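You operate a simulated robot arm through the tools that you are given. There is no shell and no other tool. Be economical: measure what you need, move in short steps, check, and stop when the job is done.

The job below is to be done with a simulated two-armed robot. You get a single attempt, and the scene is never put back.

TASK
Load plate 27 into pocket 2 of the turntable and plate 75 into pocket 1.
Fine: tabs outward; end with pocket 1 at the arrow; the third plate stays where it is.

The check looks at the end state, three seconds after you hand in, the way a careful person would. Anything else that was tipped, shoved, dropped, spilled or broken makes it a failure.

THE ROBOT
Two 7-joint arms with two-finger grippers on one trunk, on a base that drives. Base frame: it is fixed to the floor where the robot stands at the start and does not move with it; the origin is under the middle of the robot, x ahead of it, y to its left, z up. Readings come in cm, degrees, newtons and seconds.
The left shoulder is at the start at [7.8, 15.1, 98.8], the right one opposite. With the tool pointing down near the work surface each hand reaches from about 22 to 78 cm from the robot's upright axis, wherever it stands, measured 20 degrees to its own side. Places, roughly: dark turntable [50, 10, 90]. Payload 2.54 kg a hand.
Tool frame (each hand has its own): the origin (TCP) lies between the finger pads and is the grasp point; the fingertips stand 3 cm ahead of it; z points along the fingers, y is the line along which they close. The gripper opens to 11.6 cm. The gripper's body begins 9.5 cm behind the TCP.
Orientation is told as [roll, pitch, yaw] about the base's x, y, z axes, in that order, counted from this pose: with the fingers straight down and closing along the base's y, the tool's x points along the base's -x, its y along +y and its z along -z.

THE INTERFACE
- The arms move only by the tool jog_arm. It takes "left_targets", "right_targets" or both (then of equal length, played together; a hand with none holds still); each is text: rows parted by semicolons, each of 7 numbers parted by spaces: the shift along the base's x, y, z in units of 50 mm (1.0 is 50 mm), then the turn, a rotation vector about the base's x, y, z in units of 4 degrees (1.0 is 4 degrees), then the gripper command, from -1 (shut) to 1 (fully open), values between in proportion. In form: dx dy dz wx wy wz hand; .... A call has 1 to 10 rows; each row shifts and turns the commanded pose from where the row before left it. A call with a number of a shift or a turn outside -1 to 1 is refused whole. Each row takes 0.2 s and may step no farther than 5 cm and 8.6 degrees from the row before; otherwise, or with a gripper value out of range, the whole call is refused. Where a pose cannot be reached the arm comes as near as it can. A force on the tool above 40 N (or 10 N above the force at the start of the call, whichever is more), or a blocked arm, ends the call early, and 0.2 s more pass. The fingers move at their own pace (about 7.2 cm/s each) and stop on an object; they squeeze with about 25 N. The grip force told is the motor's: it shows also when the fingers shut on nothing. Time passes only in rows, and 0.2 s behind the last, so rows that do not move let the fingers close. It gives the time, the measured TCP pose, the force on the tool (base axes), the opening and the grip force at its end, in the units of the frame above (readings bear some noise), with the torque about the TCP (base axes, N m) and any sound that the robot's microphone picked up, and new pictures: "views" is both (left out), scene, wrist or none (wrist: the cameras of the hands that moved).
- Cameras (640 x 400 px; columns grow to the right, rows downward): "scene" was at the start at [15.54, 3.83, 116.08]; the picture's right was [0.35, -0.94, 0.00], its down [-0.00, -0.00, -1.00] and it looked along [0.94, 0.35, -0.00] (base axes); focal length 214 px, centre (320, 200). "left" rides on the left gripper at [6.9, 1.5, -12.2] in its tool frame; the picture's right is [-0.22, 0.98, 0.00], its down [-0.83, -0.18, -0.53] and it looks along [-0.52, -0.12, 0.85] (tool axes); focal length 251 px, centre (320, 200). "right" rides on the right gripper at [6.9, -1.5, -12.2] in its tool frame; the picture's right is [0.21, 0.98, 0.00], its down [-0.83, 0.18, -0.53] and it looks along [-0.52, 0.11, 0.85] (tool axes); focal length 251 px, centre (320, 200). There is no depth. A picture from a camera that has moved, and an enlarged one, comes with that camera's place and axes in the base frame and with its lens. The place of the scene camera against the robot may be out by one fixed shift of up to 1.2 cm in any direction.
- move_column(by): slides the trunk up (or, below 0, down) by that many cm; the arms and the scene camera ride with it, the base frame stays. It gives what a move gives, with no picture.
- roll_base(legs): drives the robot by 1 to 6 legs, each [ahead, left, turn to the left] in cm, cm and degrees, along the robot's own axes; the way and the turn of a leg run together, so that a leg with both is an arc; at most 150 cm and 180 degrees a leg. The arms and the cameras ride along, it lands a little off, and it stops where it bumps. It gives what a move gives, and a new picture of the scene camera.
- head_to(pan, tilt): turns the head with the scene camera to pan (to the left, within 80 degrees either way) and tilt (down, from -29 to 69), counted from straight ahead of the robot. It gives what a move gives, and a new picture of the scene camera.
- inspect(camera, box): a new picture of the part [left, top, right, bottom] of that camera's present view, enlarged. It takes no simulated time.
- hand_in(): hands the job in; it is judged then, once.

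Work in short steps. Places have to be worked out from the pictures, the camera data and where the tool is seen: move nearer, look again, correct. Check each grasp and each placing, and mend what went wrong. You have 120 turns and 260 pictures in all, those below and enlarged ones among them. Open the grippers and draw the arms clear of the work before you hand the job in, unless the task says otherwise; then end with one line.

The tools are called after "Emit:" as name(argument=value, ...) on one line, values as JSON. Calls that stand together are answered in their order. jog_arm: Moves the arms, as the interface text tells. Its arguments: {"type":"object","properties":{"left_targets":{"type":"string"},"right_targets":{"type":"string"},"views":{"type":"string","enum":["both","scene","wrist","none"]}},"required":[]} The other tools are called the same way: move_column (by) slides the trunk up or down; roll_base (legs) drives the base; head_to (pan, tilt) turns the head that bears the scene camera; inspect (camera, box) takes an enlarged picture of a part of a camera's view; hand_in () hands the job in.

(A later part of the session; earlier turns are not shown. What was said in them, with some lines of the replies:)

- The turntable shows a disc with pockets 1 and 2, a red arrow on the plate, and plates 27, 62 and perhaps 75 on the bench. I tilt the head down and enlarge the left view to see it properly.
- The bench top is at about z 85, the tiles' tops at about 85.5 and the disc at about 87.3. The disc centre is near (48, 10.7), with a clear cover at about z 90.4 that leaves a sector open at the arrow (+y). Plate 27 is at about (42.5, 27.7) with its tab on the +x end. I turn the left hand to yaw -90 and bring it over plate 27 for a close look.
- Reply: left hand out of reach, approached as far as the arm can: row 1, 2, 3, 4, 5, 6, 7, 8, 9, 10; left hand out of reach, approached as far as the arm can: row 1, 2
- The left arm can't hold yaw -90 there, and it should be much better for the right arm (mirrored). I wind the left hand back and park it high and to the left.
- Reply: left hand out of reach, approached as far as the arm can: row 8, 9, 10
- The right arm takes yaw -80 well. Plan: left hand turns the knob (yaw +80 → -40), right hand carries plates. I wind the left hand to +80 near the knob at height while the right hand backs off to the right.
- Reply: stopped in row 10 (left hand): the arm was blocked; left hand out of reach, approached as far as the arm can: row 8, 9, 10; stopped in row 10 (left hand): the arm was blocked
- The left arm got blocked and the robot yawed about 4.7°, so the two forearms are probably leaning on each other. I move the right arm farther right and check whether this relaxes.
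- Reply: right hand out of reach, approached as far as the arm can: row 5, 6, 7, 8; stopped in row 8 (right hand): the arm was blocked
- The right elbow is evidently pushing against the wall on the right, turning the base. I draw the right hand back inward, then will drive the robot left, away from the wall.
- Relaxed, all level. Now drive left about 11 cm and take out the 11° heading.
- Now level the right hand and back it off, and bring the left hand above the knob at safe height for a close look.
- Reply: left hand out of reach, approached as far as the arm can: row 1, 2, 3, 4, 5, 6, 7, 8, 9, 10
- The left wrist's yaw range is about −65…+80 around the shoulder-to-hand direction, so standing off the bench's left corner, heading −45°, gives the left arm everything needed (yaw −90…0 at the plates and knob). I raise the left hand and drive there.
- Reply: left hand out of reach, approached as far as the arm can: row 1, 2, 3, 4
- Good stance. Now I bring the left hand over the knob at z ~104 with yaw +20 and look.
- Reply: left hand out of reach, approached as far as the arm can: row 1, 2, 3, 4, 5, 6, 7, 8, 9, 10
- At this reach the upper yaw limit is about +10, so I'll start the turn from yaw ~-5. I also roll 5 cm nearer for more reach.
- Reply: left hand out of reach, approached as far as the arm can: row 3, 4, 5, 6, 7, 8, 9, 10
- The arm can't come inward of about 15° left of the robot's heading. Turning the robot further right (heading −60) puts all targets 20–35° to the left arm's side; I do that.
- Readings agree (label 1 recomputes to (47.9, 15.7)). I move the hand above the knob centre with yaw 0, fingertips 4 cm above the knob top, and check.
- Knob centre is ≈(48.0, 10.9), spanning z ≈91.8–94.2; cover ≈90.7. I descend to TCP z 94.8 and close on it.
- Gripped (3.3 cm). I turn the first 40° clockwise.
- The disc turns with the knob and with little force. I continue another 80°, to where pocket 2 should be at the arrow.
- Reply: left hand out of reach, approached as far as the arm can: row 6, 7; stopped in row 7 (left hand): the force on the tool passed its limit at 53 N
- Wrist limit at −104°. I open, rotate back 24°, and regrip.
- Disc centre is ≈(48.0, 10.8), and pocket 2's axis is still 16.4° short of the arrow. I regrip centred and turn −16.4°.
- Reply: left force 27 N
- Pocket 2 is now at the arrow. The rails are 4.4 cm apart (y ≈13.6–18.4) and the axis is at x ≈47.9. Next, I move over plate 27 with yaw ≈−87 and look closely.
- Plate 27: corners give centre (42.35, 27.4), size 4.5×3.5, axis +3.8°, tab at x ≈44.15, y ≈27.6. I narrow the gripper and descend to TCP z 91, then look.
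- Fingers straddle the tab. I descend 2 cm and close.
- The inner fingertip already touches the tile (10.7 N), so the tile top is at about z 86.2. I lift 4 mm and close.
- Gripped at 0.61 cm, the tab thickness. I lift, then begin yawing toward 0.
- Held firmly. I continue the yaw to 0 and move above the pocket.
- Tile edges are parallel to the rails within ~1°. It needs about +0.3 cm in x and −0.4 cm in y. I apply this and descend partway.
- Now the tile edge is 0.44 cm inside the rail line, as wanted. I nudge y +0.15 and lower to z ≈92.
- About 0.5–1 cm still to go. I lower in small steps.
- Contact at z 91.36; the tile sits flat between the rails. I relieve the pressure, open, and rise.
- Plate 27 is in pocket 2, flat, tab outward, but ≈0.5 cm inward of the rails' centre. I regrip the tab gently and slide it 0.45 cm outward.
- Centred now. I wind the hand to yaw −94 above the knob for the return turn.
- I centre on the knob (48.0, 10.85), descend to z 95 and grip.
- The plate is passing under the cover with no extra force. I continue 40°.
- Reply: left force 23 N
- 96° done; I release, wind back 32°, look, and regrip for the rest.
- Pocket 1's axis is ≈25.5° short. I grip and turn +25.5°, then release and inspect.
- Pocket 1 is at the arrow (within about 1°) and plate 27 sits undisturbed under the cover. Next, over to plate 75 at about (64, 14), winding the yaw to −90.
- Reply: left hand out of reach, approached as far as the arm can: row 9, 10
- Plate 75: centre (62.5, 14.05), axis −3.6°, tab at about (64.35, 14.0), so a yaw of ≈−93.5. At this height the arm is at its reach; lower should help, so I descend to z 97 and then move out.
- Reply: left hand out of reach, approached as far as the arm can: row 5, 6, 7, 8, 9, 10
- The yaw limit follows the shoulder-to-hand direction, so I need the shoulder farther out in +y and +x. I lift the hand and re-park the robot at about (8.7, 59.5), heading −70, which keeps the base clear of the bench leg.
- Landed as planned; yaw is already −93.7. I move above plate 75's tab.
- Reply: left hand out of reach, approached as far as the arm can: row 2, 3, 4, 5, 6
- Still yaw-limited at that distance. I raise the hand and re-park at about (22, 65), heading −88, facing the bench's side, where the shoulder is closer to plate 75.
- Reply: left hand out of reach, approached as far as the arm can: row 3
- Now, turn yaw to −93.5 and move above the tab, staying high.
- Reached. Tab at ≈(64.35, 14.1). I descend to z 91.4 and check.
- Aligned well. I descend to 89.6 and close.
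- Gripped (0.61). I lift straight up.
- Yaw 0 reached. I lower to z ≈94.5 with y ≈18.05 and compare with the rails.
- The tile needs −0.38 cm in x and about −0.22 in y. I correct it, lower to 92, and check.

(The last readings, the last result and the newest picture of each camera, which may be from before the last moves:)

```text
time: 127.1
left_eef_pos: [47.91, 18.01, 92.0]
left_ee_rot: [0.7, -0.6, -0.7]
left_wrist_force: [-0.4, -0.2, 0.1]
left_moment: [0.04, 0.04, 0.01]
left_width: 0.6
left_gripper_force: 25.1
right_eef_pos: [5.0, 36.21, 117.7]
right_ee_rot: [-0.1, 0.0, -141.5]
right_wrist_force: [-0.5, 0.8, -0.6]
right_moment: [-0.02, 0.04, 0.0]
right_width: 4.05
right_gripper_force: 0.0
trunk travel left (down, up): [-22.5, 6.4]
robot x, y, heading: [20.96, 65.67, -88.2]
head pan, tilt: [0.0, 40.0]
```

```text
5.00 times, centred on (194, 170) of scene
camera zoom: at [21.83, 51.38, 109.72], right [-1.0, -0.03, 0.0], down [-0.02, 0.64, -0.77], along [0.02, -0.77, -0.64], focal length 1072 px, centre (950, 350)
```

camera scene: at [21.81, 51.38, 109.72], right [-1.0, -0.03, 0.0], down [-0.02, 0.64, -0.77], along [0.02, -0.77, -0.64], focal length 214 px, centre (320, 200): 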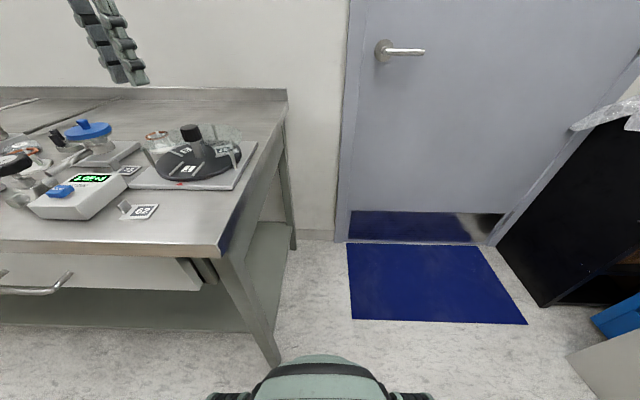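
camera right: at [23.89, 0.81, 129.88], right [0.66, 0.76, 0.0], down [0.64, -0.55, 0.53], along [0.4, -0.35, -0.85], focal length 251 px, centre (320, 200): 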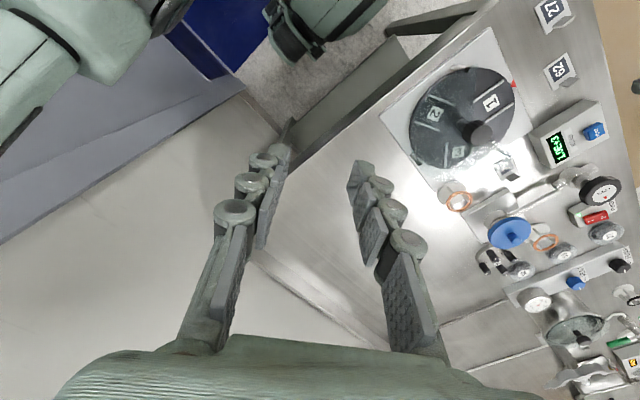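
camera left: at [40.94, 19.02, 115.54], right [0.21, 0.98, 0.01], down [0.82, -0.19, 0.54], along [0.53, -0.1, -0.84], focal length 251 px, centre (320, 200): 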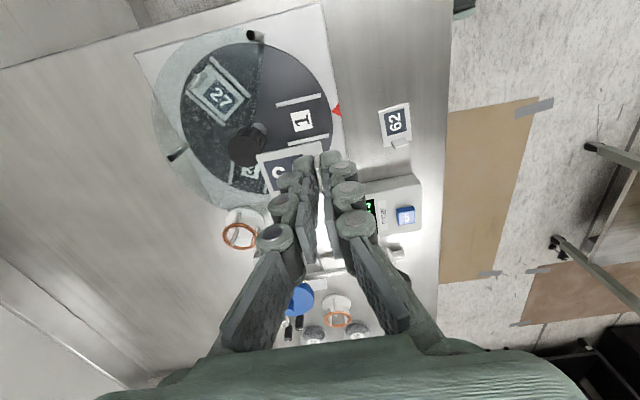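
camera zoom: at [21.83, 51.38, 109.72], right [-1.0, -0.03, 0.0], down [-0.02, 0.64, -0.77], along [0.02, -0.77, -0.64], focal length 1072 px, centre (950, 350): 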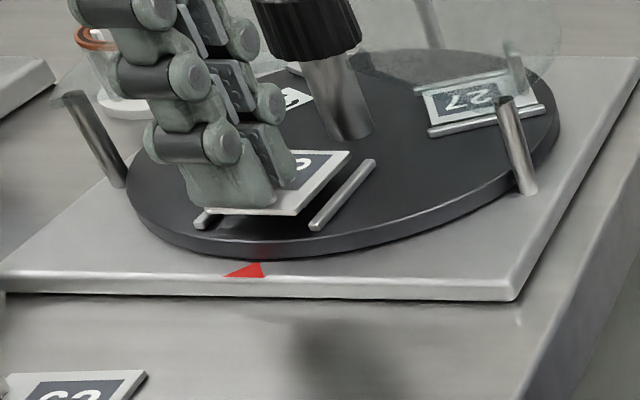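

Gap to the −x rail is slightly less than it was for 27; I shift +0.12 cm and lower toward contact.

Emit:
jog_arm(left_targets="0.024 0 0 0 0 0.05 -1; 0 0 -0.07 0 0 0 -1; 0 0 -0.05 0 0 0 -1; 0 0 0 0 0 0 -1", views="none")

Emit:
inspect(camera="scene", box=[130, 130, 258, 210])

```text
time: 128.1
left_eef_pos: [48.14, 17.89, 91.44]
left_ee_rot: [0.6, -0.5, -0.5]
left_wrist_force: [-0.3, -0.3, -0.7]
left_moment: [0.0, 0.03, 0.02]
left_width: 0.61
left_gripper_force: 25.3
right_eef_pos: [5.11, 36.11, 117.61]
right_ee_rot: [0.0, 0.0, -141.6]
right_wrist_force: [0.2, 0.5, 0.2]
right_moment: [-0.01, 0.02, 0.0]
right_width: 4.07
right_gripper_force: 0.0
trunk travel left (down, up): [-22.5, 6.4]
robot x, y, heading: [21.12, 66.25, -88.4]
head pan, tilt: [0.0, 40.0]
```

```text
5.00 times, centred on (194, 170) of scene
camera zoom: at [21.83, 51.38, 109.72], right [-1.0, -0.03, 0.0], down [-0.02, 0.64, -0.77], along [0.02, -0.77, -0.64], focal length 1072 px, centre (950, 350)
```

zoom: 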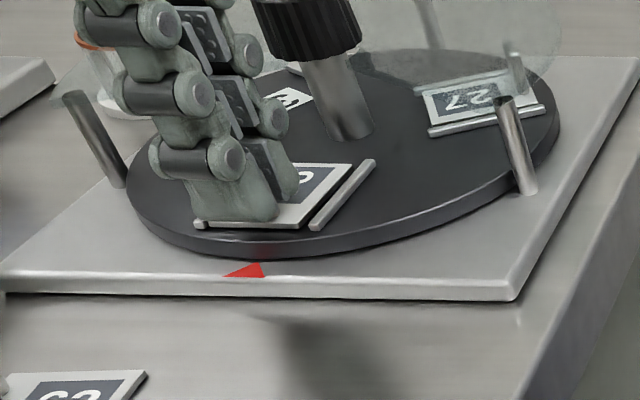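

Emit:
jog_arm(left_targets="0 0 -0.04 0 0 0 -1; 0 0 0 0 0 0 -1", views="none")

Emit:
inspect(camera="scene", box=[130, 130, 258, 210])

Emit:
inspect(camera="left", box=[200, 60, 392, 180])

```text
time: 128.7
left_eef_pos: [48.02, 17.88, 91.42]
left_ee_rot: [0.4, -0.6, -0.5]
left_wrist_force: [4.2, -2.7, 13.4]
left_moment: [-0.06, -0.12, 0.05]
left_width: 0.61
left_gripper_force: 24.8
right_eef_pos: [5.01, 36.23, 117.56]
right_ee_rot: [0.0, 0.0, -141.4]
right_wrist_force: [0.3, -1.0, 0.1]
right_moment: [-0.01, -0.01, -0.02]
right_width: 4.06
right_gripper_force: 0.0
trunk travel left (down, up): [-22.5, 6.4]
robot x, y, heading: [21.04, 65.95, -88.0]
head pan, tilt: [0.0, 40.0]
```

```text
5.00 times, centred on (194, 170) of scene
camera zoom: at [21.82, 51.45, 109.75], right [-1.0, -0.03, 0.0], down [-0.02, 0.64, -0.77], along [0.02, -0.77, -0.64], focal length 1072 px, centre (950, 350)
```

zoom: 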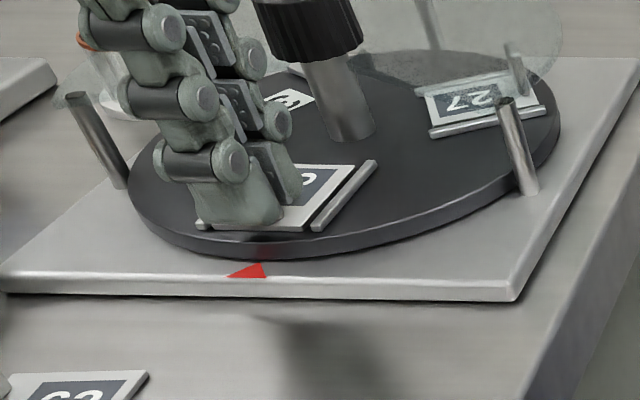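

```text
3.33 times, centred on (296, 120) of left
camera zoom: at [40.87, 19.49, 103.55], right [0.22, 0.97, 0.01], down [0.82, -0.19, 0.54], along [0.53, -0.11, -0.84], focal length 838 px, centre (400, 467)
```

zoom: 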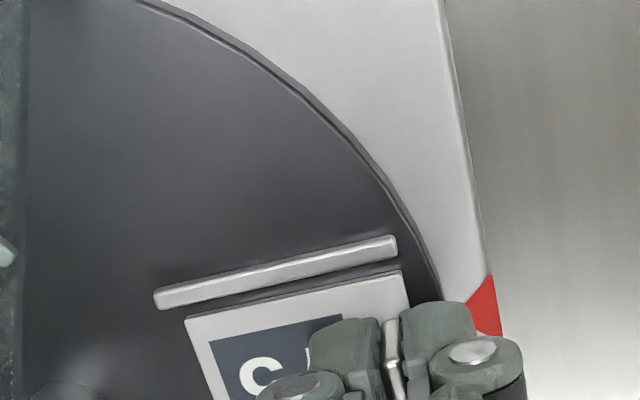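

Seated (13 N at z ≈91.4, same height as 27). I relieve the pressure, open, rise and check.

Emit:
jog_arm(left_targets="0 0 0.02 0 0 0 -1; 0 0 0 0 0 0 -0.8; 0 0 0 0 0 0 -0.6; 0 0 0 0 0 0 -0.6; 0 0 0.2 0 0 0 -0.6; 0 0 0.4 0 0 0 -0.6; 0 0 0.8 0 0 0 -0.6; 0 0 0.8 0 0 0 -0.5; 0 0 0.6 0 0 0 -0.5", views="none")

Emit:
inspect(camera="left", box=[170, 30, 426, 190])

Emit:
inspect(camera="scene", box=[130, 130, 258, 210])

```text
time: 130.7
left_eef_pos: [47.89, 17.88, 105.62]
left_ee_rot: [0.6, -0.5, -0.5]
left_wrist_force: [0.0, -0.7, -0.3]
left_moment: [-0.02, -0.02, 0.01]
left_width: 2.89
left_gripper_force: 0.0
right_eef_pos: [4.96, 36.19, 117.77]
right_ee_rot: [0.0, 0.1, -141.7]
right_wrist_force: [-0.2, -0.3, 0.7]
right_moment: [0.01, -0.04, 0.01]
right_width: 4.07
right_gripper_force: 0.0
trunk travel left (down, up): [-22.5, 6.4]
robot x, y, heading: [21.39, 65.86, -88.1]
head pan, tilt: [0.0, 40.0]
```

```text
2.50 times, centred on (298, 110) of left
camera zoom: at [40.75, 19.36, 117.63], right [0.22, 0.97, 0.01], down [0.82, -0.2, 0.54], along [0.53, -0.11, -0.84], focal length 629 px, centre (375, 425)
```

zoom: 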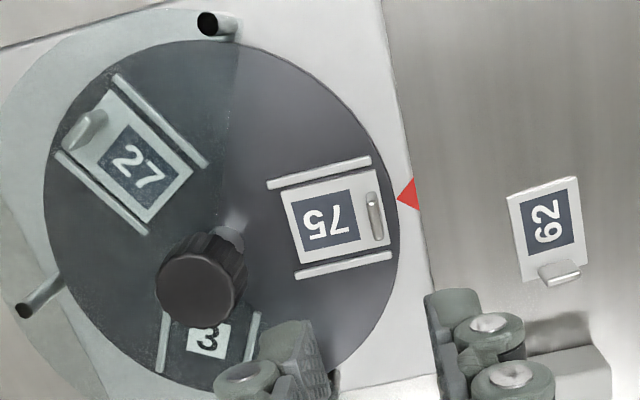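

```text
5.00 times, centred on (194, 170) of scene
camera zoom: at [21.81, 51.4, 109.72], right [-1.0, -0.03, 0.0], down [-0.02, 0.64, -0.77], along [0.02, -0.77, -0.64], focal length 1072 px, centre (950, 350)
```

zoom: 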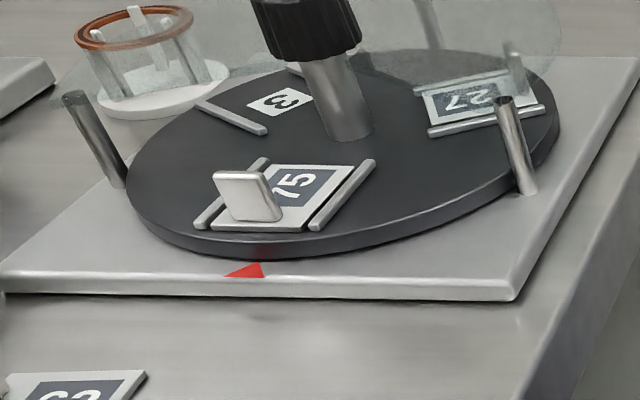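

Both plates are centred and flat, tabs outward, pocket 1 at the arrow, 62 untouched. I open the grippers and withdraw the left hand off the bench.

Emit:
jog_arm(left_targets="0 0 0.6 0 0 0 -0.5; 0 0.4 0.4 0 0 0 -0.5; 0 0.5 0.2 0 0 -0.5 0; 0 0.5 0 0 0 -0.5 1; -0.1 0.5 0 0 0 -0.5 1; -0.1 0.5 0 0 0 -0.5 1; -0.1 0.5 0 0 0 -0.5 1; 0 0 0 0 0 0 1", right_targets="0 0 0 0 0 0 0; 0 0 0 0 0 0 1; 0 0 0 0 0 0 1; 0 0 0 0 0 0 1; 0 0 0 0 0 0 1; 0 0 0 0 0 0 1; 0 0 0 0 0 0 1; 0 0 0 0 0 0 1", views="scene")

Emit:
inspect(camera="scene", box=[20, 100, 276, 260])

```text
time: 132.5
left_eef_pos: [46.45, 32.18, 111.58]
left_ee_rot: [0.7, -0.7, -10.5]
left_wrist_force: [-0.1, 1.0, -0.7]
left_moment: [0.0, 0.0, 0.01]
left_width: 11.61
left_gripper_force: 0.0
right_eef_pos: [5.13, 36.08, 117.74]
right_ee_rot: [-0.1, 0.0, -141.5]
right_wrist_force: [-0.4, -0.1, -0.3]
right_moment: [-0.01, 0.03, 0.0]
right_width: 11.59
right_gripper_force: 0.0
trunk travel left (down, up): [-22.5, 6.4]
robot x, y, heading: [21.09, 66.05, -88.1]
head pan, tilt: [0.0, 40.0]
camera scene: at [21.82, 51.37, 109.72], right [-1.0, -0.03, 0.0], down [-0.02, 0.64, -0.77], along [0.02, -0.77, -0.64], focal length 214 px, centre (320, 200)
```

scene: 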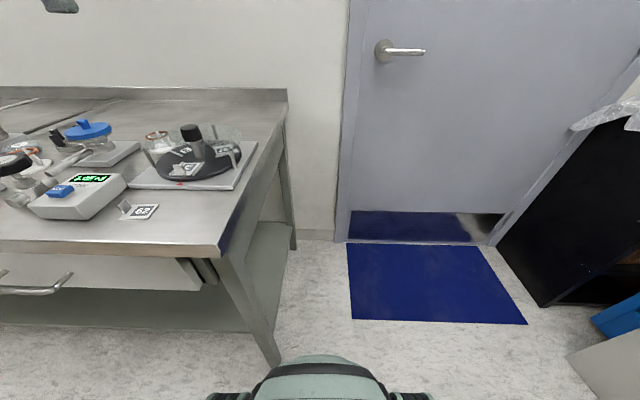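

```text
2.50 times, centred on (148, 180) of scene
camera zoom: at [21.82, 51.37, 109.72], right [-1.0, -0.03, 0.0], down [-0.02, 0.64, -0.77], along [0.02, -0.77, -0.64], focal length 536 px, centre (750, 250)
```

zoom: 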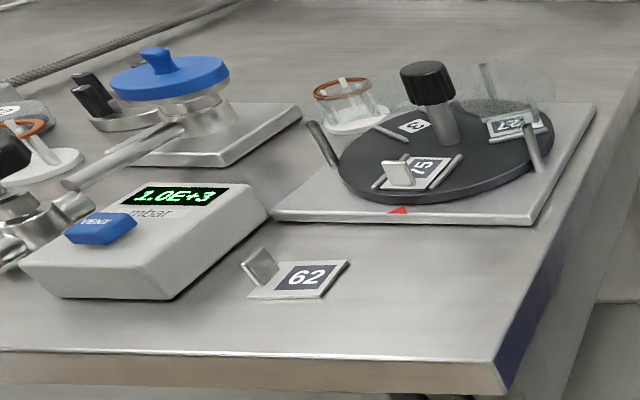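

Everything is in place, the grippers are open and the arms are clear of the work, so I hand the job in.

Emit:
hand_in()

```text
The job is handed in.
```

Plate 27 is in pocket 2 and plate 75 in pocket 1, both with tabs outward; pocket 1 is at the arrow, and plate 62 was not moved.
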